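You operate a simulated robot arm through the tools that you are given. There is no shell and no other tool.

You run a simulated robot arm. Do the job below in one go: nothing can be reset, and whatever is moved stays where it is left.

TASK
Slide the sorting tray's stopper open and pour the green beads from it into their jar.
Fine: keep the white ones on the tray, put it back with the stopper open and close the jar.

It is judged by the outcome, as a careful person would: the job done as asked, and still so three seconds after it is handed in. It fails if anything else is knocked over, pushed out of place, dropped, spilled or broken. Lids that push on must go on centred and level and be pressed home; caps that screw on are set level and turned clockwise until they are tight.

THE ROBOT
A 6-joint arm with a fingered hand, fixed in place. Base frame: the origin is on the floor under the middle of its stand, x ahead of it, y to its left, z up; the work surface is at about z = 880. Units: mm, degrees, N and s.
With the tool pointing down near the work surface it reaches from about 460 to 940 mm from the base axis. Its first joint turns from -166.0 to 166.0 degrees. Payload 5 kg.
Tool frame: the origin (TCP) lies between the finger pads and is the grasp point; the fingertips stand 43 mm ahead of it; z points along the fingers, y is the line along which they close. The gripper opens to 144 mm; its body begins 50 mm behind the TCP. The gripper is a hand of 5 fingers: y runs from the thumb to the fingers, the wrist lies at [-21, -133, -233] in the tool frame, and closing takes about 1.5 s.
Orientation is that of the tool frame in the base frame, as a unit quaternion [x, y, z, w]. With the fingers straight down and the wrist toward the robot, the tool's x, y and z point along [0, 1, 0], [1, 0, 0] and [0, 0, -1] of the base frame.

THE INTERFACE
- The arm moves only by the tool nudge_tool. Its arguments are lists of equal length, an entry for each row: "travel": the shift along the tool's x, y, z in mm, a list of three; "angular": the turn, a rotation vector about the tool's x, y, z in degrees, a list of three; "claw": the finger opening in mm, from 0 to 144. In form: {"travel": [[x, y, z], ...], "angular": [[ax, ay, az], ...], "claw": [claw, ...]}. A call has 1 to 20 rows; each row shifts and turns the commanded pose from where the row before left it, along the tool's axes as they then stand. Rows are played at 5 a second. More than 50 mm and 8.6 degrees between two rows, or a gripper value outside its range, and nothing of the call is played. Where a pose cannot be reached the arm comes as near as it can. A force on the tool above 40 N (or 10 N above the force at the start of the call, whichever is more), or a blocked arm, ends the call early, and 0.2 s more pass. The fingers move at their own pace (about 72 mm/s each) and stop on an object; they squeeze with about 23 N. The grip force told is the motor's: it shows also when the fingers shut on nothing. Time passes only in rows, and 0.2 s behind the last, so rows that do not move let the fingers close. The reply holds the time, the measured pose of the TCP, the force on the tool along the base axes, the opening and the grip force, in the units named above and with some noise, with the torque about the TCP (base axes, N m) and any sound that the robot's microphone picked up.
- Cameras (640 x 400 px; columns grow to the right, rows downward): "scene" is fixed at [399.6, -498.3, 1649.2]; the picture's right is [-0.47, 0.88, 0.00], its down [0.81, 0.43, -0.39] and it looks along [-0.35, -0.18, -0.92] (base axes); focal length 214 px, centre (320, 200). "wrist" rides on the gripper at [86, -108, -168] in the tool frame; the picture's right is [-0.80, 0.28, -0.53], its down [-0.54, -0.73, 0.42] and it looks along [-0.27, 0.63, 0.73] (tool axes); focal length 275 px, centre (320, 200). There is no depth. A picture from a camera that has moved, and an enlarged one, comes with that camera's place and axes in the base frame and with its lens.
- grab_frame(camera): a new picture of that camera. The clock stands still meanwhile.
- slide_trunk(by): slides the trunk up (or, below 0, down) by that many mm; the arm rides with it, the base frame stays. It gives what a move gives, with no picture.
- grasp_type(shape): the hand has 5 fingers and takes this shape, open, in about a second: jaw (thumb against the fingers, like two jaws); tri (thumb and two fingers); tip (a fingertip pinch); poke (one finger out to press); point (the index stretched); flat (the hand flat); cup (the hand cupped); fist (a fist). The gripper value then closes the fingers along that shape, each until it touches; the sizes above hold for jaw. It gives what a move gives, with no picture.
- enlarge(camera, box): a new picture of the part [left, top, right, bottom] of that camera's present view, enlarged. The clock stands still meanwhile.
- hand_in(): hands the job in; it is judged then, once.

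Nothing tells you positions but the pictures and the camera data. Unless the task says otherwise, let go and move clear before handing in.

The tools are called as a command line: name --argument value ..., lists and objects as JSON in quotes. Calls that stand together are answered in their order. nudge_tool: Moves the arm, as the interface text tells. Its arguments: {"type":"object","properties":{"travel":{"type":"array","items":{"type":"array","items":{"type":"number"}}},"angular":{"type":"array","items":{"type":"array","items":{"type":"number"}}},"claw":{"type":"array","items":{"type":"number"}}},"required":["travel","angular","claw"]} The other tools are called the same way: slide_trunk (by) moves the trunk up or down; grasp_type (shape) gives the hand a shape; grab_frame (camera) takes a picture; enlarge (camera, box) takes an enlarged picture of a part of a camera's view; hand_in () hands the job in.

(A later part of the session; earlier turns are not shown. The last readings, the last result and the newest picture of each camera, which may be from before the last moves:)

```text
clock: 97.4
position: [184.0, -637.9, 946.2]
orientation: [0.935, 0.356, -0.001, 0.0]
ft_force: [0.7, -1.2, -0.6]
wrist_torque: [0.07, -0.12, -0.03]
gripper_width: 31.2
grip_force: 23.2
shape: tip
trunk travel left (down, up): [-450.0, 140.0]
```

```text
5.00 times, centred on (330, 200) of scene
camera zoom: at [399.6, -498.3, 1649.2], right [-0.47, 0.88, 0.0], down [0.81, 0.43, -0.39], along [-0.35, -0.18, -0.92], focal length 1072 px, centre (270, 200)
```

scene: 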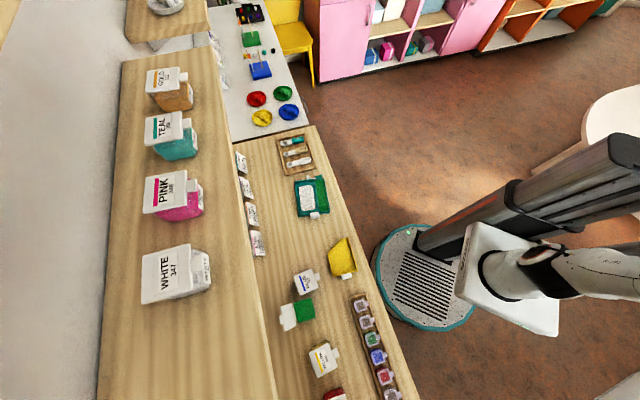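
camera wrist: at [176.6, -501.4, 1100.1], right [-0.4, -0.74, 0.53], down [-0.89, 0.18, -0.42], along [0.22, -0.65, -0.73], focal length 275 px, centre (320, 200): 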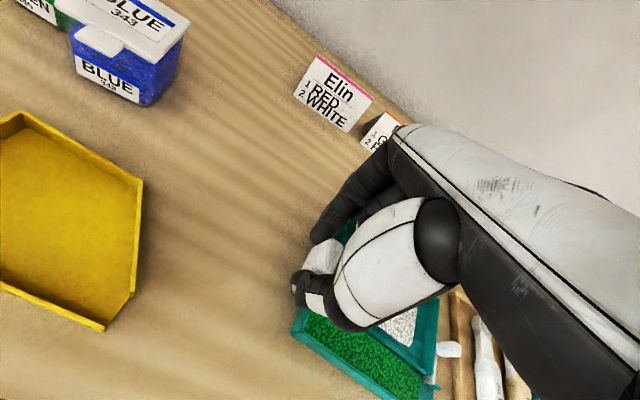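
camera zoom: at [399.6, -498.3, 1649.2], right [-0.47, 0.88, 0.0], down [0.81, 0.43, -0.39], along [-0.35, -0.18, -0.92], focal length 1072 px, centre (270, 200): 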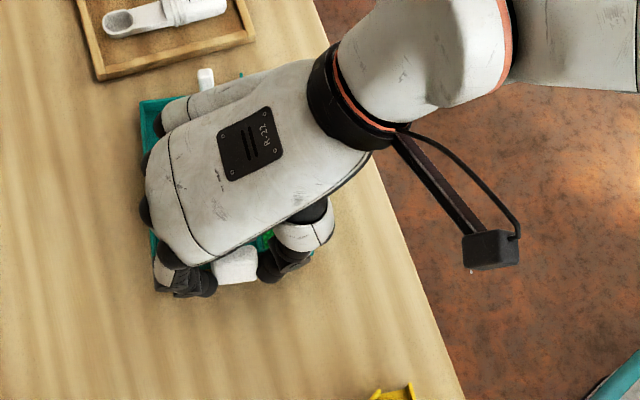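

The tray pivots in the pinch (its spout end stays on the bench), so gripping only the handle would let it droop. I'll lower it, release, and instead grip the tray across its two long sides near its balance point.

nudge_tool --travel '[[0, 0, 5], [0, 0, 5], [0, 0, 5], [0, 0, 4], [0, 0, 0], [0, 0, 0], [0, 0, 0], [0, 0, 0], [0, 0, -15], [0, 0, -25], [0, 0, -35], [0, 0, -40], [0, 0, 0]]' --angular '[[0, 0, 0], [0, 0, 0], [0, 0, 0], [0, 0, 0], [0, 0, 0], [0, 0, 0], [0, 0, 0], [0, 0, 0], [0, 0, 0], [0, 0, 0], [0, 0, 0], [0, 0, 0], [0, 0, 0]]' --claw '[20, 20, 20, 20, 20, 36, 50, 64, 64, 64, 64, 64, 64]'

grasp_type --shape "tri"

grab_frame --camera "wrist"

enlarge --camera "scene" --box '[280, 160, 380, 240]'

```text
clock: 100.2
position: [184.8, -641.9, 1042.1]
orientation: [0.934, 0.356, 0.0, 0.0]
ft_force: [-0.8, -0.6, 0.2]
wrist_torque: [-0.02, -0.02, 0.0]
gripper_width: 63.5
grip_force: 0.1
shape: tip
trunk travel left (down, up): [-450.0, 140.0]
```

```text
clock: 101.1
position: [183.4, -642.8, 1040.6]
orientation: [0.935, 0.356, -0.001, -0.001]
ft_force: [0.7, -0.4, 0.4]
wrist_torque: [-0.01, 0.0, -0.02]
gripper_width: 144.1
grip_force: 0.0
shape: tri
trunk travel left (down, up): [-450.0, 140.0]
```

```text
taken
camera wrist: at [176.6, -505.1, 1209.6], right [-0.4, -0.74, 0.53], down [-0.89, 0.18, -0.42], along [0.22, -0.65, -0.73], focal length 275 px, centre (320, 200)
```

wrist: 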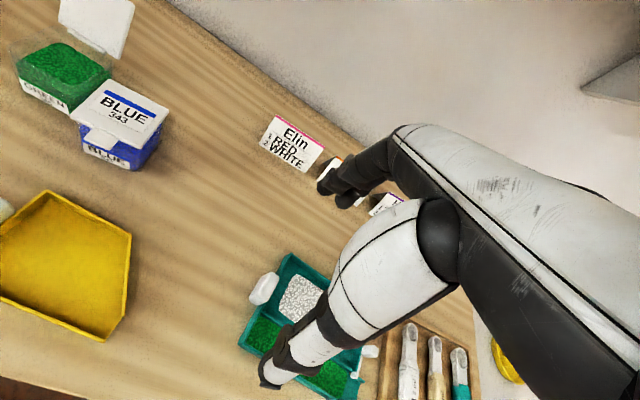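

```text
5.00 times, centred on (330, 200) of scene
camera zoom: at [399.6, -498.3, 1649.2], right [-0.47, 0.88, 0.0], down [0.81, 0.43, -0.39], along [-0.35, -0.18, -0.92], focal length 1072 px, centre (270, 200)
```

zoom: 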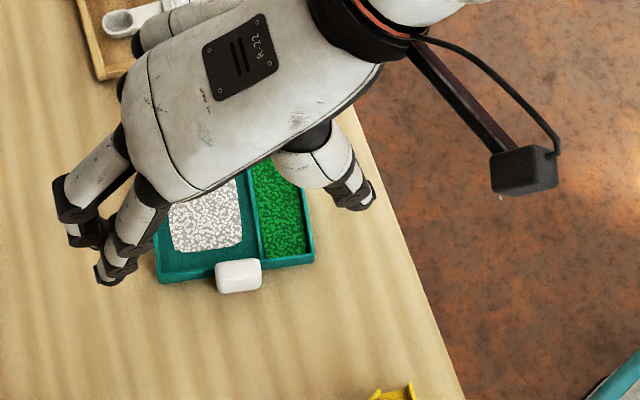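

nudge_tool --travel '[[-36, -14, -10], [-36, -14, -8], [-36, -14, -5], [0, 0, 0]]' --angular '[[0, 0, 0], [0, 0, 0], [0, 0, 0], [0, 0, 0]]' --claw '[144, 144, 144, 144]'

grab_frame --camera "wrist"

enlarge --camera "wrist" --box '[150, 150, 310, 320]'

```text
clock: 102.1
position: [75.3, -679.2, 1066.4]
orientation: [0.935, 0.355, -0.001, -0.001]
ft_force: [0.2, -0.7, 1.0]
wrist_torque: [0.05, 0.01, -0.03]
gripper_width: 143.9
grip_force: 0.1
shape: tri
trunk travel left (down, up): [-450.0, 140.0]
```

```text
taken
camera wrist: at [67.0, -542.6, 1234.0], right [-0.4, -0.74, 0.53], down [-0.89, 0.18, -0.42], along [0.22, -0.65, -0.73], focal length 275 px, centre (320, 200)
```

wrist: 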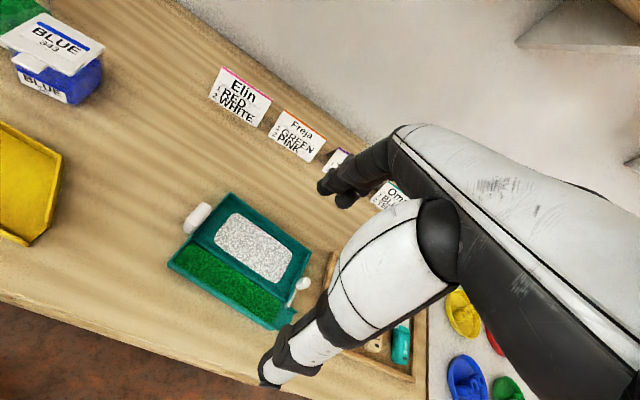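

```text
2.35 times, centred on (230, 235) of wrist
camera zoom: at [67.0, -542.6, 1234.0], right [-0.4, -0.74, 0.53], down [-0.89, 0.18, -0.42], along [0.22, -0.65, -0.73], focal length 648 px, centre (532, 118)
```

zoom: 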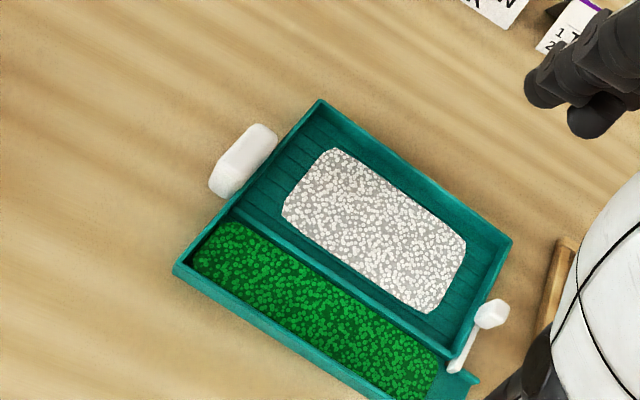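

The tray lies at centre (s=-408, n=572), yaw 9°. I'll position the wide-open "tri" grip across it, a little toward the handle from its centre, and check on the way down.

nudge_tool --travel '[[27, 20, 0], [27.5, 20.4, 0], [0, 0, 30], [0, 0, 35], [0, 0, 35], [0, 0, 0]]' --angular '[[0, 0, 2.8], [0, 0, 2.9], [0, 0, 0], [0, 0, 0], [0, 0, 0], [0, 0, 0]]' --claw '[144, 144, 144, 144, 144, 144]'

grab_frame --camera "wrist"

enlarge --camera "wrist" --box '[200, 130, 400, 400]'

enlarge --camera "scene" --box '[280, 150, 380, 240]'

```text
clock: 103.5
position: [143.7, -675.4, 968.0]
orientation: [0.951, 0.309, 0.0, -0.001]
ft_force: [0.6, 0.4, -0.5]
wrist_torque: [0.05, 0.02, 0.0]
gripper_width: 144.2
grip_force: 0.0
shape: tri
trunk travel left (down, up): [-450.0, 140.0]
```

```text
taken
camera wrist: at [148.9, -538.8, 1135.8], right [-0.48, -0.7, 0.53], down [-0.87, 0.27, -0.42], along [0.15, -0.66, -0.73], focal length 275 px, centre (320, 200)
```

wrist: 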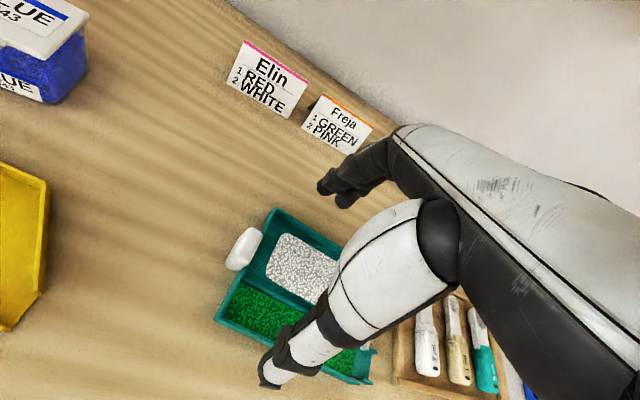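

```text
1.48 times, centred on (300, 265) of wrist
camera zoom: at [148.9, -538.8, 1135.8], right [-0.48, -0.7, 0.53], down [-0.87, 0.27, -0.42], along [0.15, -0.66, -0.73], focal length 408 px, centre (350, 104)
```

zoom: 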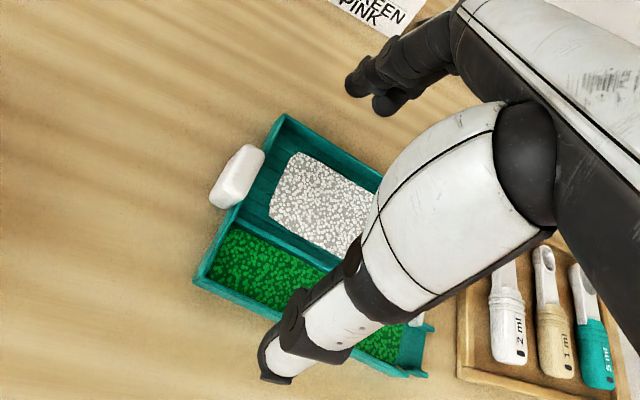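

```text
4.44 times, centred on (330, 195) of scene
camera zoom: at [399.6, -498.3, 1649.2], right [-0.47, 0.88, 0.0], down [0.81, 0.43, -0.39], along [-0.35, -0.18, -0.92], focal length 953 px, centre (276, 222)
```

zoom: 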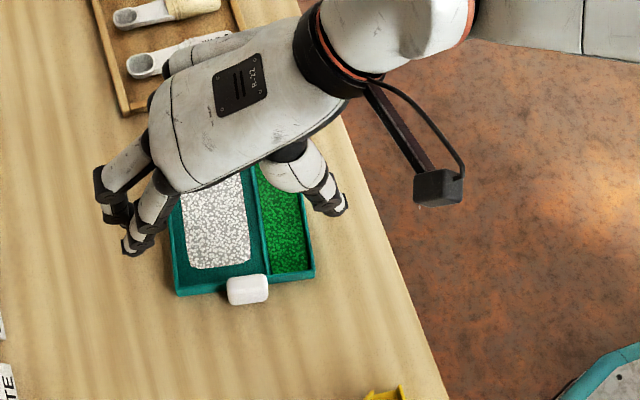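

Fingers straddle both long walls. Descending to wall height.

nudge_tool --travel '[[0, 0, 12], [0, 0, 12], [0, 0, 10], [0, 0, 5], [0, 0, 0]]' --angular '[[0, 0, 0], [0, 0, 0], [0, 0, 0], [0, 0, 0], [0, 0, 0]]' --claw '[144, 144, 144, 144, 144]'

enlarge --camera "wrist" --box '[200, 130, 400, 400]'

enlarge --camera "scene" --box '[280, 150, 380, 240]'

```text
clock: 104.7
position: [141.0, -673.5, 925.3]
orientation: [0.951, 0.309, 0.0, 0.0]
ft_force: [0.3, -1.2, -0.5]
wrist_torque: [0.0, 0.03, -0.01]
gripper_width: 144.0
grip_force: 0.0
shape: tri
trunk travel left (down, up): [-450.0, 140.0]
```

```text
1.48 times, centred on (300, 265) of wrist
camera zoom: at [147.2, -537.7, 1094.5], right [-0.48, -0.7, 0.53], down [-0.87, 0.27, -0.42], along [0.15, -0.66, -0.73], focal length 408 px, centre (350, 104)
```

zoom: 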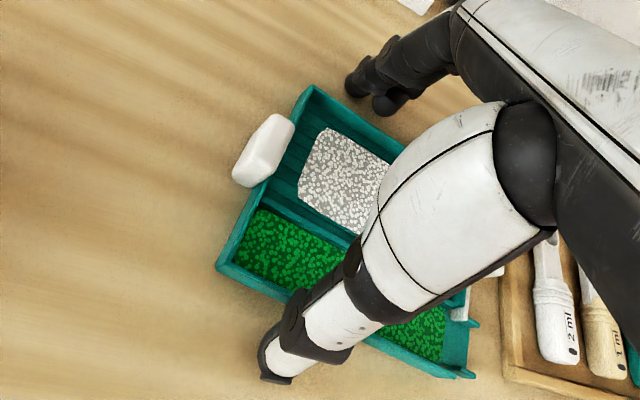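

```text
4.44 times, centred on (330, 195) of scene
camera zoom: at [399.6, -498.3, 1649.2], right [-0.47, 0.88, 0.0], down [0.81, 0.43, -0.39], along [-0.35, -0.18, -0.92], focal length 953 px, centre (276, 222)
```

zoom: 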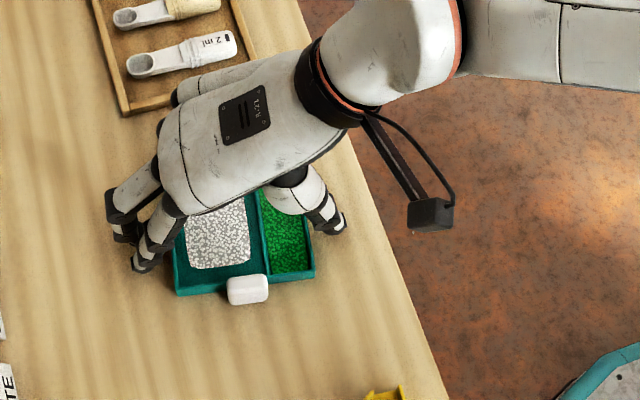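

No contact with the bench. Closing slowly on the walls.

nudge_tool --travel '[[0, 0, 0], [0, 0, 0], [0, 0, 0], [0, 0, 0], [0, 0, 0], [0, 0, 0], [0, 0, 0]]' --angular '[[0, 0, 0], [0, 0, 0], [0, 0, 0], [0, 0, 0], [0, 0, 0], [0, 0, 0], [0, 0, 0]]' --claw '[138, 132, 126, 120, 114, 108, 108]'

enlarge --camera "wrist" --box '[200, 130, 400, 400]'

enlarge --camera "scene" --box '[280, 150, 380, 240]'

```text
clock: 106.3
position: [142.7, -673.1, 926.8]
orientation: [0.951, 0.31, 0.0, -0.001]
ft_force: [-0.7, 0.9, 0.3]
wrist_torque: [-0.01, 0.01, -0.02]
gripper_width: 113.7
grip_force: 22.8
shape: tri
trunk travel left (down, up): [-450.0, 140.0]
```

```text
1.48 times, centred on (300, 265) of wrist
camera zoom: at [147.3, -537.7, 1094.6], right [-0.48, -0.7, 0.53], down [-0.87, 0.27, -0.42], along [0.15, -0.66, -0.73], focal length 408 px, centre (350, 104)
```

zoom: 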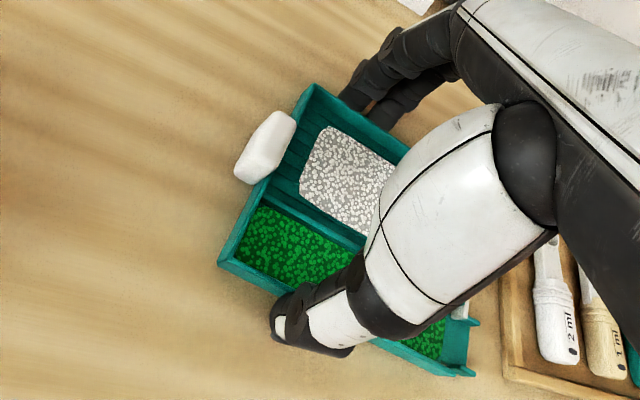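

```text
4.44 times, centred on (330, 195) of scene
camera zoom: at [399.6, -498.3, 1649.2], right [-0.47, 0.88, 0.0], down [0.81, 0.43, -0.39], along [-0.35, -0.18, -0.92], focal length 953 px, centre (276, 222)
```

zoom: 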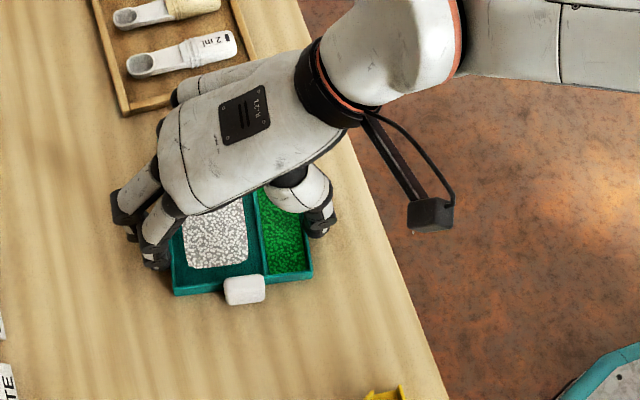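

Gripped at 114 mm width with 23 N. Test lift by a few millimetres.

nudge_tool --travel '[[0, 0, -3], [0, 0, -3], [0, 0, -3], [0, 0, -3], [0, 0, -3], [0, 0, 0]]' --angular '[[0, 0, 0], [0, 0, 0], [0, 0, 0], [0, 0, 0], [0, 0, 0], [0, 0, 0]]' --claw '[104, 104, 104, 104, 104, 104]'

grab_frame --camera "wrist"

enlarge --camera "scene" --box '[280, 150, 380, 240]'

```text
clock: 107.7
position: [143.9, -673.5, 942.1]
orientation: [0.951, 0.309, 0.001, -0.001]
ft_force: [0.1, -0.3, -1.3]
wrist_torque: [0.0, 0.01, 0.04]
gripper_width: 113.4
grip_force: 23.0
shape: tri
trunk travel left (down, up): [-450.0, 140.0]
```

```text
taken
camera wrist: at [149.5, -537.7, 1110.5], right [-0.48, -0.7, 0.53], down [-0.87, 0.27, -0.42], along [0.15, -0.66, -0.73], focal length 275 px, centre (320, 200)
```

wrist: 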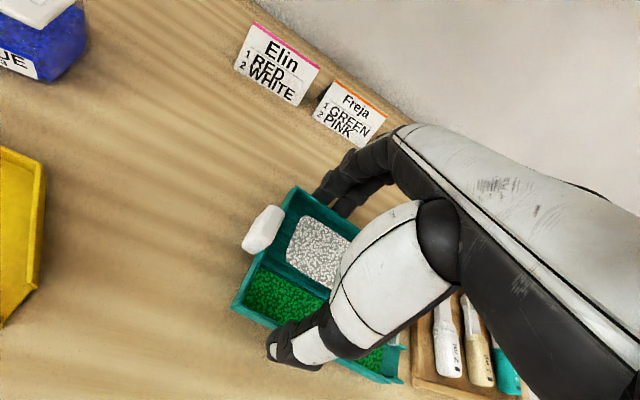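

```text
4.44 times, centred on (330, 195) of scene
camera zoom: at [399.6, -498.3, 1649.2], right [-0.47, 0.88, 0.0], down [0.81, 0.43, -0.39], along [-0.35, -0.18, -0.92], focal length 953 px, centre (276, 222)
```

zoom: 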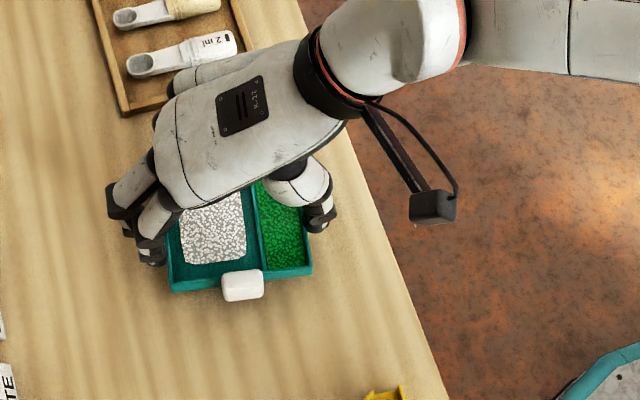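

The tray rises level and firmly with the hand. I'll lift it clear, tipping the spout up a few degrees for safety.

nudge_tool --travel '[[0, 0, -15], [0, 0, -22], [0, 0, -25], [0, 0, -25], [0, 0, -25], [0, 0, -15], [0, 0, 0]]' --angular '[[0, 0, 0], [0, -1, 0], [0, -1, 0], [0, -1, 0], [0, 0, 0], [0, 0, 0], [0, 0, 0]]' --claw '[104, 104, 104, 104, 104, 104, 104]'

grab_frame --camera "wrist"

enlarge --camera "scene" --box '[260, 130, 400, 260]'

```text
clock: 109.3
position: [145.4, -673.8, 1068.3]
orientation: [0.951, 0.309, -0.025, 0.007]
ft_force: [-0.3, 0.4, -0.6]
wrist_torque: [0.0, -0.04, 0.01]
gripper_width: 113.1
grip_force: 23.2
shape: tri
trunk travel left (down, up): [-450.0, 140.0]
```

```text
taken
camera wrist: at [158.5, -531.6, 1231.9], right [-0.45, -0.68, 0.57], down [-0.88, 0.26, -0.39], along [0.12, -0.69, -0.72], focal length 275 px, centre (320, 200)
```

wrist: 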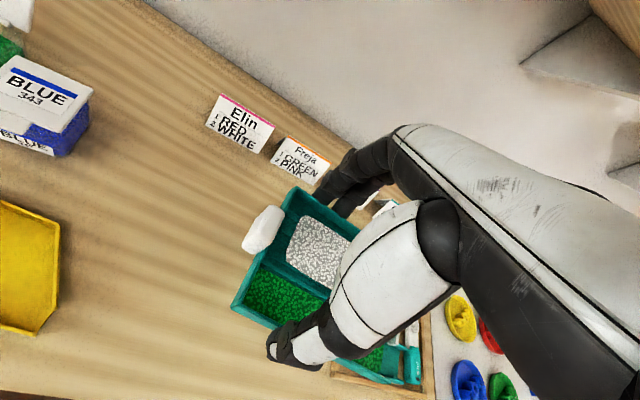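

```text
3.08 times, centred on (330, 195) of scene
camera zoom: at [399.6, -498.3, 1649.2], right [-0.47, 0.88, 0.0], down [0.81, 0.43, -0.39], along [-0.35, -0.18, -0.92], focal length 660 px, centre (289, 215)
```

zoom: 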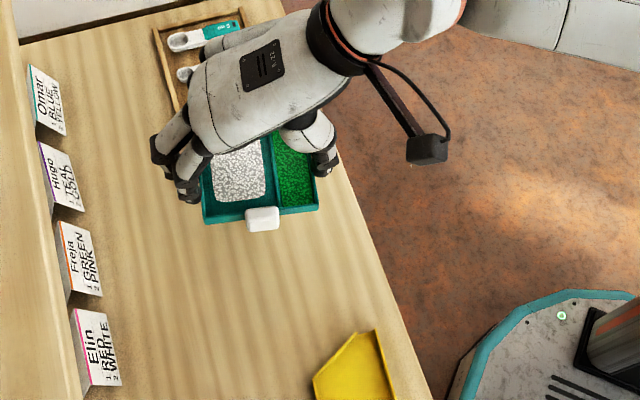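

The tray is securely held with spout slightly up. Now carrying it high toward the GREEN jar while turning, in two stages.

nudge_tool --travel '[[12, 0, -0.6], [23.87, 0.92, -1.25], [23.81, 1.88, -1.25], [23.72, 2.84, -1.24], [23.59, 3.78, -1.23], [23.42, 4.73, -1.22], [23.21, 5.67, -1.21], [22.96, 6.59, -1.2], [22.68, 7.5, -1.18], [22.36, 8.41, -1.17], [11, 4, -0.6], [0, 0, 0]]' --angular '[[-0.12, 0, -2.3], [-0.12, 0, -2.3], [-0.12, 0, -2.3], [-0.12, 0, -2.3], [-0.12, 0, -2.3], [-0.12, 0, -2.3], [-0.12, 0, -2.3], [-0.12, 0, -2.3], [-0.12, 0, -2.3], [-0.12, 0, -2.3], [0, 0, 0], [0, 0, 0]]' --claw '[104, 104, 104, 104, 104, 104, 104, 104, 104, 104, 104, 104]'

grab_frame --camera "wrist"

grab_frame --camera "scene"

```text
clock: 111.9
position: [341.2, -532.8, 1067.5]
orientation: [0.87, 0.493, -0.023, 0.011]
ft_force: [0.8, 0.4, -1.3]
wrist_torque: [0.01, -0.02, -0.02]
gripper_width: 113.1
grip_force: 22.3
shape: tri
trunk travel left (down, up): [-450.0, 140.0]
```

```text
taken
camera wrist: at [296.4, -396.7, 1231.2], right [-0.15, -0.8, 0.57], down [-0.91, -0.11, -0.39], along [0.38, -0.58, -0.72], focal length 275 px, centre (320, 200)
```

wrist: 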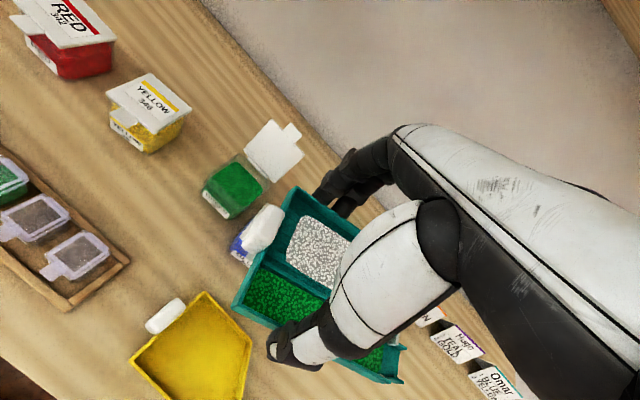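

```text
taken
```

scene: 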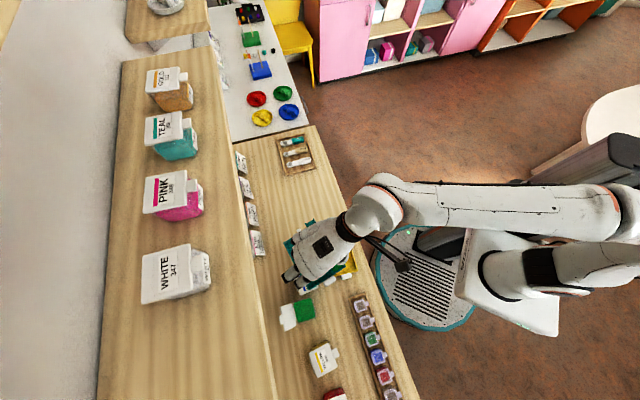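

enlarge --camera "wrist" --box '[190, 110, 320, 260]'

enlarge --camera "scene" --box '[260, 270, 350, 350]'

```text
2.67 times, centred on (255, 185) of wrist
camera zoom: at [296.4, -396.7, 1231.2], right [-0.15, -0.8, 0.57], down [-0.91, -0.11, -0.39], along [0.38, -0.58, -0.72], focal length 734 px, centre (493, 240)
```

zoom: 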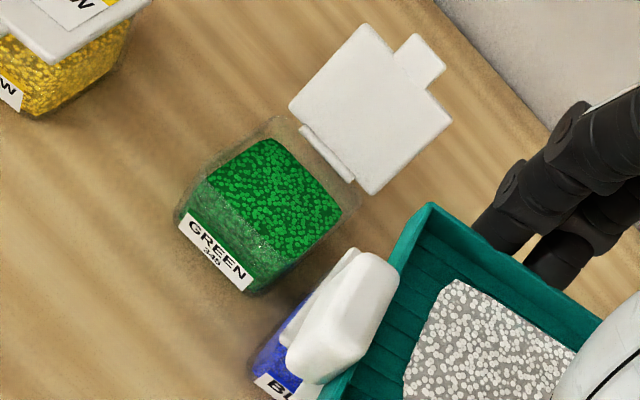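

```text
5.00 times, centred on (305, 310) of scene
camera zoom: at [399.6, -498.3, 1649.2], right [-0.47, 0.88, 0.0], down [0.81, 0.43, -0.39], along [-0.35, -0.18, -0.92], focal length 1072 px, centre (395, -350)
```

zoom: 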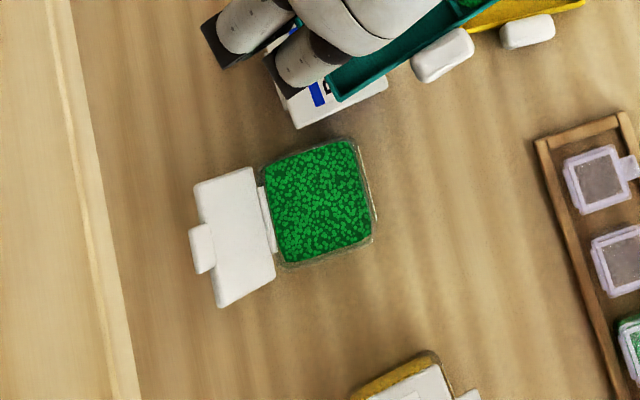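

Carrying is smooth. The GREEN jar's opening is centred at about (s=-37, n=697). Second stage: moving over to the pouring position, still high.

nudge_tool --travel '[[21.49, 8.55, -1.1], [21.13, 9.41, -1.1], [20.74, 10.25, -1.1], [20.31, 11.07, -1.05], [19.85, 11.88, -1.0], [19.36, 12.67, -1.0], [18.83, 13.43, -1.0], [18.28, 14.18, -0.95], [17.7, 14.9, -0.9], [17.08, 15.6, -0.9], [0, 0, 0], [0, 0, 0]]' --angular '[[-0.12, 0, -2.29], [-0.12, 0, -2.29], [-0.12, 0, -2.29], [-0.12, 0, -2.29], [-0.12, 0, -2.29], [-0.12, 0, -2.29], [-0.12, 0, -2.29], [-0.12, 0, -2.29], [-0.12, 0, -2.29], [-0.12, 0, -2.29], [0, 0, 0], [0, 0, 0]]' --claw '[104, 104, 104, 104, 104, 104, 104, 104, 104, 104, 104, 104]'

grab_frame --camera "wrist"

grab_frame --camera "scene"

enlarge --camera "scene" --box '[260, 260, 380, 370]'

```text
clock: 114.5
position: [522.0, -391.0, 1066.6]
orientation: [0.755, 0.655, -0.021, 0.015]
ft_force: [0.3, 0.0, -1.5]
wrist_torque: [0.04, -0.01, 0.02]
gripper_width: 113.1
grip_force: 22.9
shape: tri
trunk travel left (down, up): [-450.0, 140.0]
```

```text
taken
camera wrist: at [428.7, -283.6, 1230.7], right [0.17, -0.8, 0.57], down [-0.8, -0.46, -0.39], along [0.58, -0.39, -0.72], focal length 275 px, centre (320, 200)
```

wrist: 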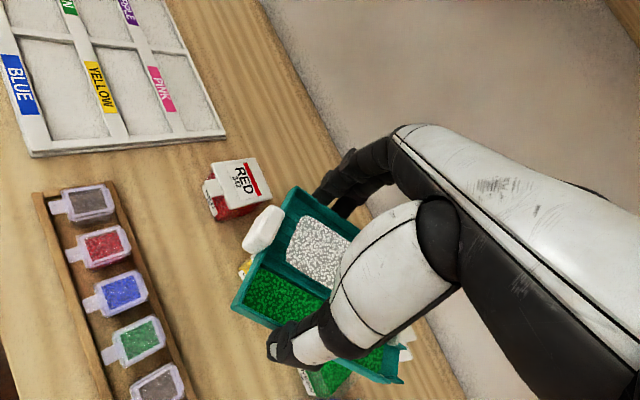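

```text
taken
```

scene: 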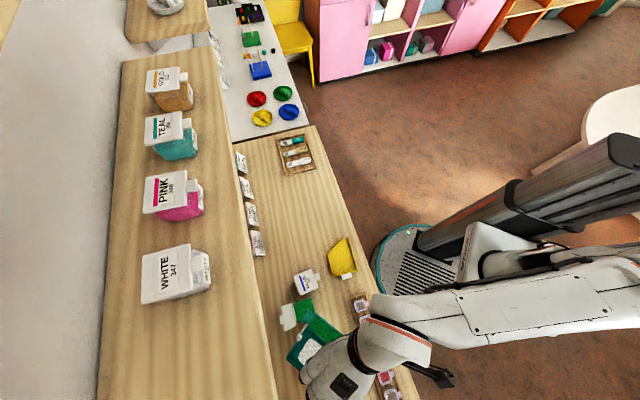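

```text
3.64 times, centred on (320, 315) of scene
camera zoom: at [399.6, -498.3, 1649.2], right [-0.47, 0.88, 0.0], down [0.81, 0.43, -0.39], along [-0.35, -0.18, -0.92], focal length 780 px, centre (320, -218)
```

zoom: 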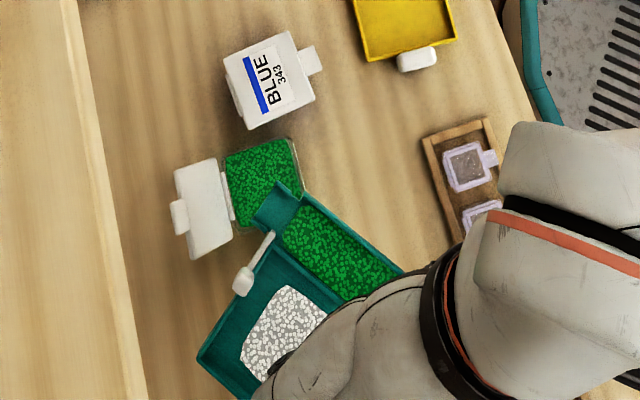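

The scene camera shows the spout aligned upstream of the jar's centre. I'll lower the tray straight down until the spout is just above the jar's rim.

nudge_tool --travel '[[0.6, 0, 12], [0.6, 0, 12], [0.6, 0, 12], [0.6, 0, 12], [0.4, 0, 8], [0, 0, 0]]' --angular '[[0, 0, 0], [0, 0, 0], [0, 0, 0], [0, 0, 0], [0, 0, 0], [0, 0, 0]]' --claw '[104, 104, 104, 104, 104, 104]'

enlarge --camera "scene" --box '[270, 280, 350, 340]'

grab_frame --camera "wrist"

```text
clock: 115.9
position: [522.2, -389.6, 1013.0]
orientation: [0.754, 0.656, -0.021, 0.017]
ft_force: [-0.7, -0.1, -0.8]
wrist_torque: [0.02, -0.02, 0.0]
gripper_width: 113.5
grip_force: 22.8
shape: tri
trunk travel left (down, up): [-450.0, 140.0]
```

```text
6.67 times, centred on (310, 310) of scene
camera zoom: at [399.6, -498.3, 1649.2], right [-0.47, 0.88, 0.0], down [0.81, 0.43, -0.39], along [-0.35, -0.18, -0.92], focal length 1430 px, centre (387, -533)
```

zoom: 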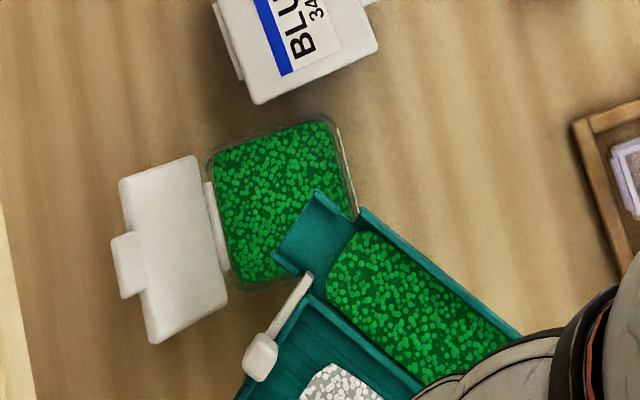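

```text
taken
camera wrist: at [428.9, -282.9, 1175.8], right [0.17, -0.8, 0.57], down [-0.8, -0.46, -0.39], along [0.58, -0.39, -0.72], focal length 275 px, centre (320, 200)
```

wrist: 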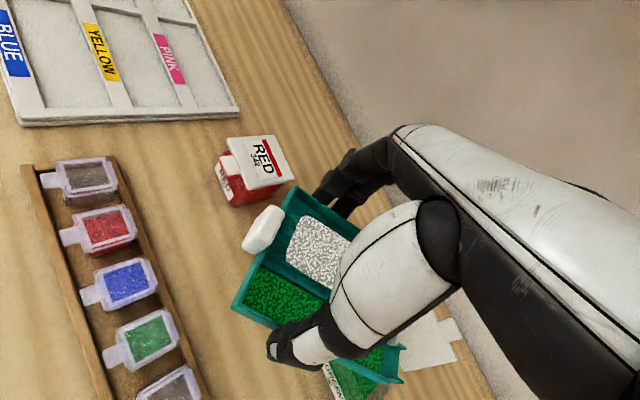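

Alignment: the spout is 3 mm off laterally, so I'll correct that, lower a little more, and begin tilting in steps about the spout tip.

nudge_tool --travel '[[0, -3, 0], [0.4, 0, 8], [-2.6, 0, -6.5], [-4.3, 0, -10.8], [-4.3, 0, -10.8], [0, 0, 0]]' --angular '[[0, 0, 0], [0, 0, 0], [0, 3, 0], [0, 5, 0], [0, 5, 0], [0, 0, 0]]' --claw '[104, 104, 104, 104, 104, 104]'

enlarge --camera "scene" --box '[270, 280, 350, 340]'

grab_frame --camera "wrist"

```text
clock: 117.3
position: [518.6, -401.8, 1031.3]
orientation: [0.752, 0.654, 0.065, -0.059]
ft_force: [-0.4, -0.3, -0.9]
wrist_torque: [0.05, 0.01, 0.0]
gripper_width: 113.1
grip_force: 23.3
shape: tri
trunk travel left (down, up): [-450.0, 140.0]
```

```text
6.67 times, centred on (310, 310) of scene
camera zoom: at [399.6, -498.3, 1649.2], right [-0.47, 0.88, 0.0], down [0.81, 0.43, -0.39], along [-0.35, -0.18, -0.92], focal length 1430 px, centre (387, -533)
```

zoom: 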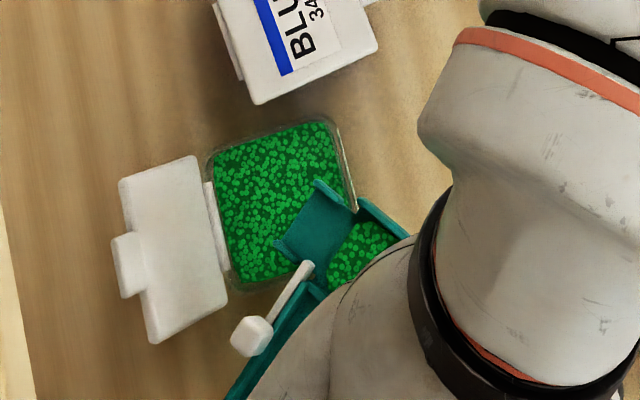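

```text
taken
camera wrist: at [418.8, -333.7, 1212.1], right [0.16, -0.91, 0.39], down [-0.78, -0.35, -0.51], along [0.6, -0.22, -0.77], focal length 275 px, centre (320, 200)
```

wrist: 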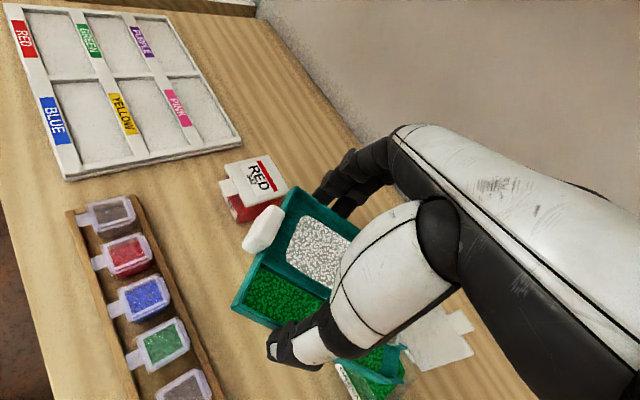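

10° and everything stays put relative to the hand. Continuing to 20°.

nudge_tool --travel '[[-2.15, 0, -5.4], [-2.15, 0, -5.4], [-2.15, 0, -5.4], [-2.15, 0, -5.4], [0, 0, 0]]' --angular '[[0, 2.5, 0], [0, 2.5, 0], [0, 2.5, 0], [0, 2.5, 0], [0, 0, 0]]' --claw '[104, 104, 104, 104, 104]'

enlarge --camera "scene" --box '[270, 280, 350, 340]'

enlarge --camera "wrist" --box '[220, 170, 500, 400]'

```text
clock: 118.5
position: [516.2, -413.5, 1050.5]
orientation: [0.744, 0.645, 0.132, -0.115]
ft_force: [0.7, 0.5, -1.4]
wrist_torque: [0.03, -0.04, 0.03]
gripper_width: 113.3
grip_force: 23.7
shape: tri
trunk travel left (down, up): [-450.0, 140.0]
```

```text
6.67 times, centred on (310, 310) of scene
camera zoom: at [399.6, -498.3, 1649.2], right [-0.47, 0.88, 0.0], down [0.81, 0.43, -0.39], along [-0.35, -0.18, -0.92], focal length 1430 px, centre (387, -533)
```

zoom: 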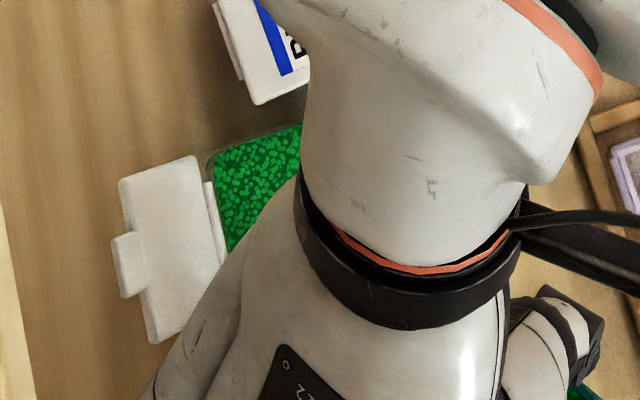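

```text
1.74 times, centred on (360, 285) of wrist
camera zoom: at [411.9, -378.4, 1237.6], right [0.15, -0.96, 0.23], down [-0.77, -0.26, -0.58], along [0.62, -0.09, -0.78], focal length 479 px, centre (250, 52)
```

zoom: 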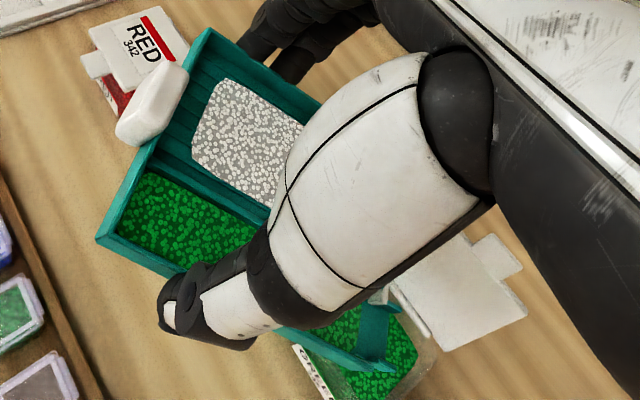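

At 20° the beads have not moved yet. Continuing to 28°.

nudge_tool --travel '[[-2.15, 0, -5.4], [-2.15, 0, -5.4], [-2.15, 0, -5.4], [-0.43, 0, -1.1], [0, 0, 0], [0, 0, 0]]' --angular '[[0, 2.5, 0], [0, 2.5, 0], [0, 2.5, 0], [0, 0.5, 0], [0, 0, 0], [0, 0, 0]]' --claw '[104, 104, 104, 104, 104, 104]'

enlarge --camera "wrist" --box '[220, 170, 500, 400]'

```text
clock: 119.9
position: [515.2, -427.4, 1063.9]
orientation: [0.733, 0.636, 0.181, -0.159]
ft_force: [-0.6, -0.4, -0.9]
wrist_torque: [0.0, 0.0, -0.02]
gripper_width: 112.9
grip_force: 23.7
shape: tri
trunk travel left (down, up): [-450.0, 140.0]
```

```text
1.74 times, centred on (360, 285) of wrist
camera zoom: at [407.3, -417.2, 1252.4], right [0.15, -0.98, 0.1], down [-0.76, -0.18, -0.63], along [0.63, 0.02, -0.77], focal length 479 px, centre (250, 52)
```

zoom: 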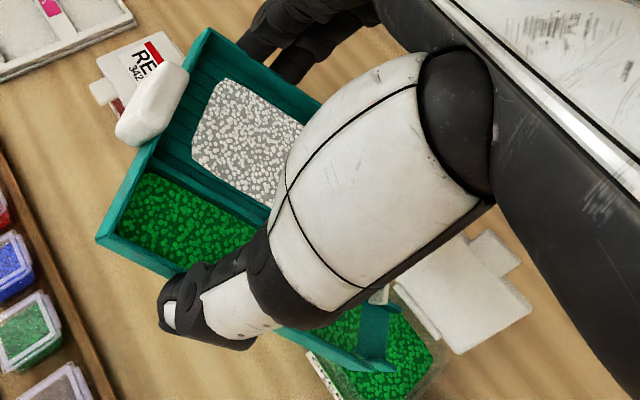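

Still no flow at 28°. Tilting further in small steps.

nudge_tool --travel '[[-1.7, 0, -4.3], [-1.7, 0, -4.3], [-1.7, 0, -4.3], [0, 0, 0], [0, 0, 0], [0, 0, 0]]' --angular '[[0, 2, 0], [0, 2, 0], [0, 2, 0], [0, 0, 0], [0, 0, 0], [0, 0, 0]]' --claw '[104, 104, 104, 104, 104, 104]'

enlarge --camera "wrist" --box '[220, 170, 500, 400]'

grab_frame --camera "scene"

```text
clock: 121.3
position: [514.0, -438.5, 1071.5]
orientation: [0.721, 0.628, 0.22, -0.193]
ft_force: [-0.2, -0.1, -1.3]
wrist_torque: [-0.02, 0.01, -0.04]
gripper_width: 113.0
grip_force: 22.9
shape: tri
trunk travel left (down, up): [-450.0, 140.0]
```

```text
1.74 times, centred on (360, 285) of wrist
camera zoom: at [403.0, -447.7, 1260.0], right [0.15, -0.99, 0.0], down [-0.75, -0.11, -0.65], along [0.65, 0.1, -0.76], focal length 479 px, centre (250, 52)
```

zoom: 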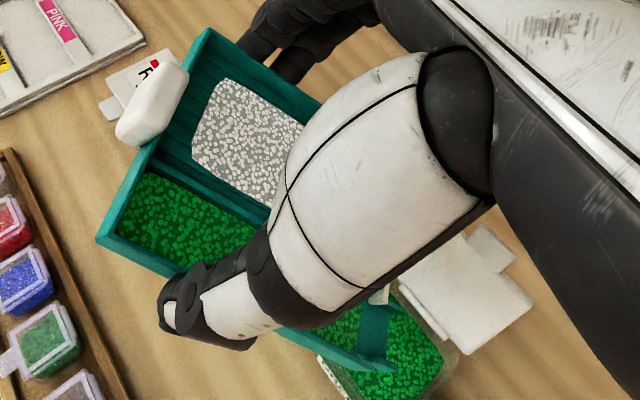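

```text
taken
```

scene: 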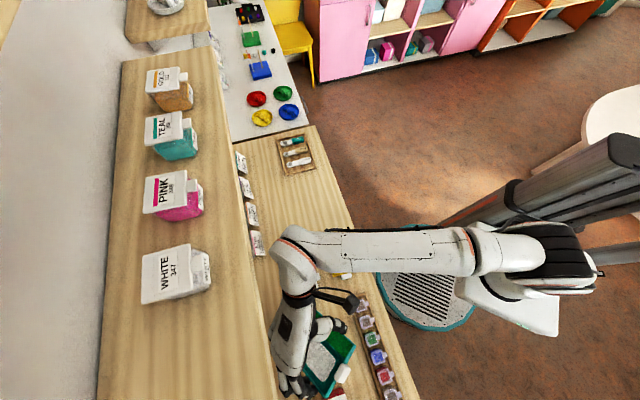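

No flow yet at 34°, and white beads are steady. A little more tilt.

nudge_tool --travel '[[-1.3, 0, -3.25], [-1.3, 0, -3.25], [-0.87, 0, -2.15], [0, 0, 0], [0, 0, 0], [0, 0, 0]]' --angular '[[0, 1.5, 0], [0, 1.5, 0], [0, 1, 0], [0, 0, 0], [0, 0, 0], [0, 0, 0]]' --claw '[104, 104, 104, 104, 104, 104]'

enlarge --camera "wrist" --box '[220, 170, 500, 400]'

enlarge --camera "wrist" --box '[360, 310, 500, 400]'

```text
clock: 122.7
position: [511.0, -445.0, 1076.5]
orientation: [0.714, 0.62, 0.245, -0.215]
ft_force: [0.0, -0.3, -0.7]
wrist_torque: [0.0, 0.04, 0.0]
gripper_width: 113.3
grip_force: 23.7
shape: tri
trunk travel left (down, up): [-450.0, 140.0]
```

```text
1.74 times, centred on (360, 285) of wrist
camera zoom: at [399.3, -467.6, 1262.2], right [0.15, -0.99, -0.07], down [-0.74, -0.06, -0.67], along [0.65, 0.15, -0.74], focal length 479 px, centre (250, 52)
```

zoom: 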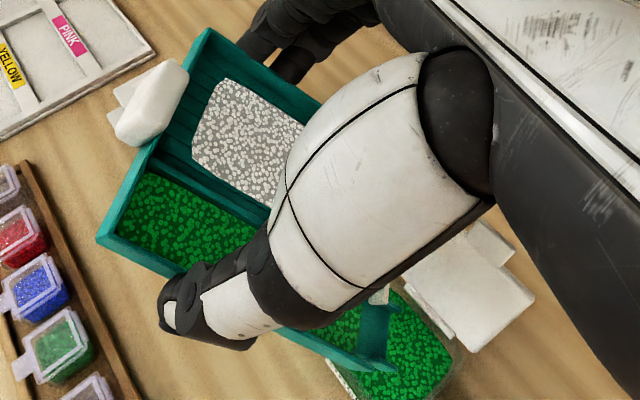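

```text
4.44 times, centred on (430, 355) of wrist
camera zoom: at [399.3, -467.6, 1262.2], right [0.15, -0.99, -0.07], down [-0.74, -0.06, -0.67], along [0.65, 0.15, -0.74], focal length 1224 px, centre (-169, -489)
```

zoom: 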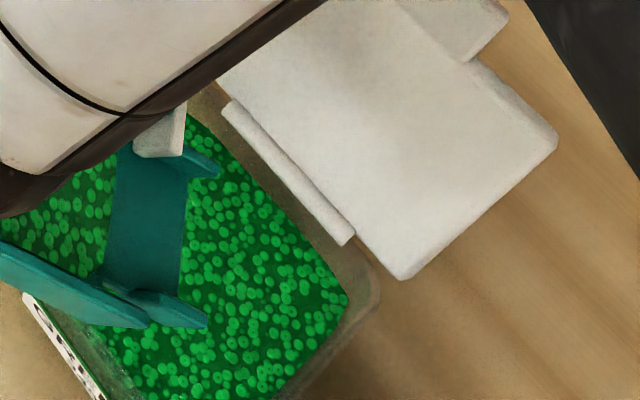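

At 38° the green beads still sit behind the gate line. I want a closer look at the stopper's bar end.

enlarge --camera "wrist" --box '[350, 320, 420, 400]'

grab_frame --camera "wrist"

```text
5.00 times, centred on (385, 360) of wrist
camera zoom: at [399.3, -467.6, 1262.2], right [0.15, -0.99, -0.07], down [-0.74, -0.06, -0.67], along [0.65, 0.15, -0.74], focal length 1376 px, centre (-5, -600)
```

zoom: 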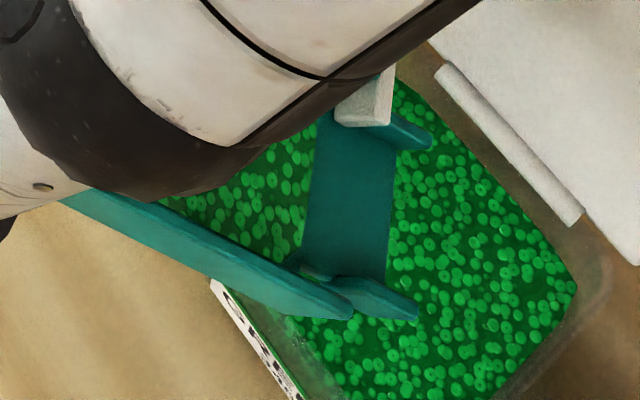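

```text
taken
camera wrist: at [399.3, -467.6, 1262.2], right [0.15, -0.99, -0.07], down [-0.74, -0.06, -0.67], along [0.65, 0.15, -0.74], focal length 275 px, centre (320, 200)
```

wrist: 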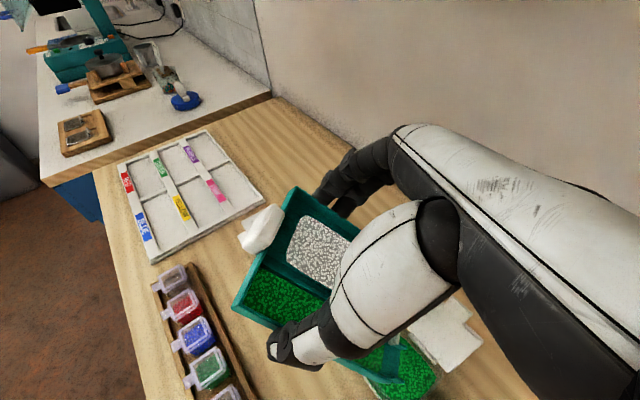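

enlarge --camera "scene" --box '[220, 200, 380, 400]'

```text
2.00 times, centred on (300, 300) of scene
camera zoom: at [399.6, -498.3, 1649.2], right [-0.47, 0.88, 0.0], down [0.81, 0.43, -0.39], along [-0.35, -0.18, -0.92], focal length 429 px, centre (360, 0)
```

zoom: 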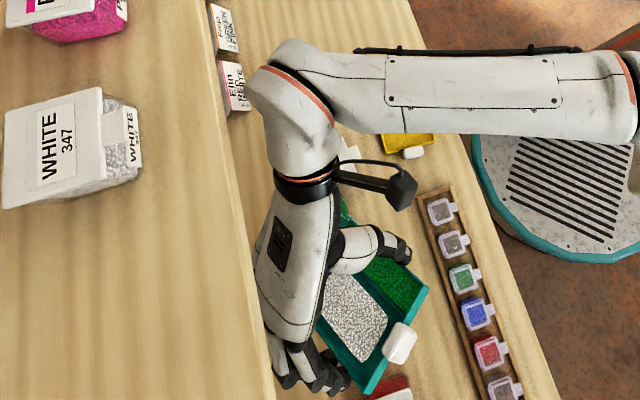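

There is comfortable clearance to the shelf. I'll tilt a few degrees more, watching the beads.

nudge_tool --travel '[[-1.3, 0, -3.25], [-1.3, 0, -3.25], [0, 0, 0], [0, 0, 0], [0, 0, 0]]' --angular '[[0, 1.5, 0], [0, 1.5, 0], [0, 0, 0], [0, 0, 0], [0, 0, 0]]' --claw '[104, 104, 104, 104, 104]'

enlarge --camera "wrist" --box '[220, 170, 500, 400]'

```text
clock: 123.9
position: [510.8, -452.4, 1079.3]
orientation: [0.707, 0.614, 0.263, -0.231]
ft_force: [0.9, -0.3, -1.2]
wrist_torque: [0.01, -0.02, -0.03]
gripper_width: 113.1
grip_force: 23.0
shape: tri
trunk travel left (down, up): [-450.0, 140.0]
```

```text
1.74 times, centred on (360, 285) of wrist
camera zoom: at [397.4, -483.4, 1263.4], right [0.15, -0.98, -0.12], down [-0.74, -0.03, -0.67], along [0.66, 0.19, -0.73], focal length 479 px, centre (250, 52)
```

zoom: 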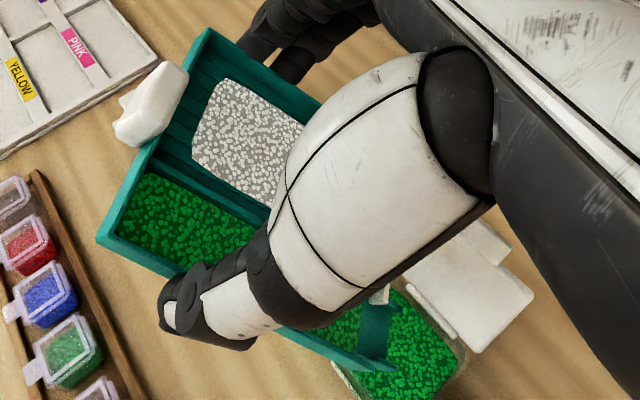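

41° and still no flow: comparing the earlier pictures, the stopper has crept back ~5 mm from fully open during the mishap. I'll bring the tray back level, set it down at its original place, and open the stopper fully again.

nudge_tool --travel '[[3.6, 0, 12.2], [3.6, 0, 12.2], [3.6, 0, 12.2], [3.6, 0, 12.2], [3.6, 0, 12.2], [3.6, 0, 12.2], [3.6, 0, 12.2], [3.6, 0, 12.2], [0, 0, 0]]' --angular '[[0, -5.5, 0], [0, -5.5, 0], [0, -5.5, 0], [0, -5.5, 0], [0, -5.5, 0], [0, -5.5, 0], [0, -5.5, 0], [0, -5.5, 0], [0, 0, 0]]' --claw '[104, 104, 104, 104, 104, 104, 104, 104, 104]'

enlarge --camera "scene" --box '[270, 280, 350, 340]'

```text
clock: 125.9
position: [520.6, -390.8, 1004.3]
orientation: [0.754, 0.656, -0.02, 0.017]
ft_force: [-0.6, 0.0, -0.6]
wrist_torque: [0.01, 0.0, 0.0]
gripper_width: 113.3
grip_force: 23.3
shape: tri
trunk travel left (down, up): [-450.0, 140.0]
```

```text
6.67 times, centred on (310, 310) of scene
camera zoom: at [399.6, -498.3, 1649.2], right [-0.47, 0.88, 0.0], down [0.81, 0.43, -0.39], along [-0.35, -0.18, -0.92], focal length 1430 px, centre (387, -533)
```

zoom: 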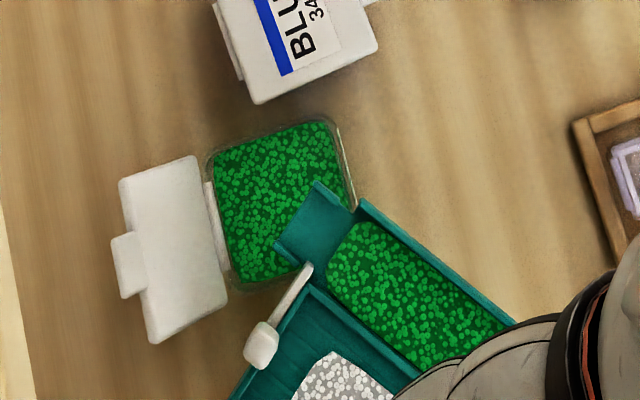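

nudge_tool --travel '[[-0.8, 0, -15], [-0.8, 0, -16], [-0.8, 0, -16], [-0.8, 0, -15], [-8, -8.5, 0.4], [-16.66, -17.17, 0.87], [-17.26, -16.56, 0.9], [-17.84, -15.94, 0.93], [-18.4, -15.29, 0.96], [-18.94, -14.62, 0.98], [-19.45, -13.93, 1.0], [-19.93, -13.23, 1.04], [-20.39, -12.5, 1.06], [-10, -6, 0.5], [0, 0, 0]]' --angular '[[0, 0, 0], [0, 0, 0], [0, 0, 0], [0, 0, 0], [0, 0, 0], [0.1, 0, 2.05], [0.1, 0, 2.05], [0.1, 0, 2.05], [0.1, 0, 2.05], [0.1, 0, 2.05], [0.1, 0, 2.05], [0.1, 0, 2.05], [0.1, 0, 2.05], [0, 0, 0], [0, 0, 0]]' --claw '[104, 104, 104, 104, 104, 104, 104, 104, 104, 104, 104, 104, 104, 104, 104]'

grab_frame --camera "scene"

```text
clock: 129.1
position: [345.4, -514.9, 1066.3]
orientation: [0.84, 0.542, -0.021, 0.014]
ft_force: [0.3, 0.5, -1.1]
wrist_torque: [0.06, -0.05, -0.02]
gripper_width: 113.1
grip_force: 22.7
shape: tri
trunk travel left (down, up): [-450.0, 140.0]
```

```text
taken
```

scene: 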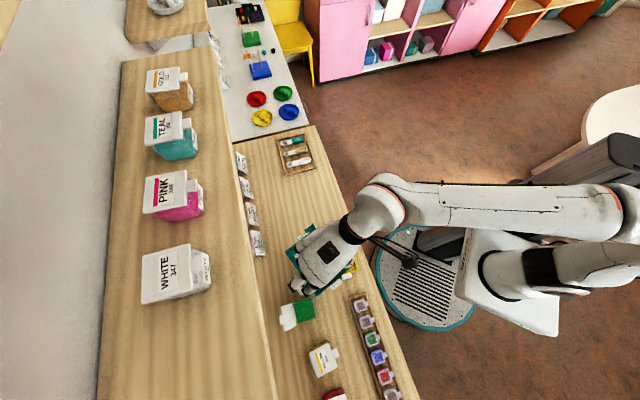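

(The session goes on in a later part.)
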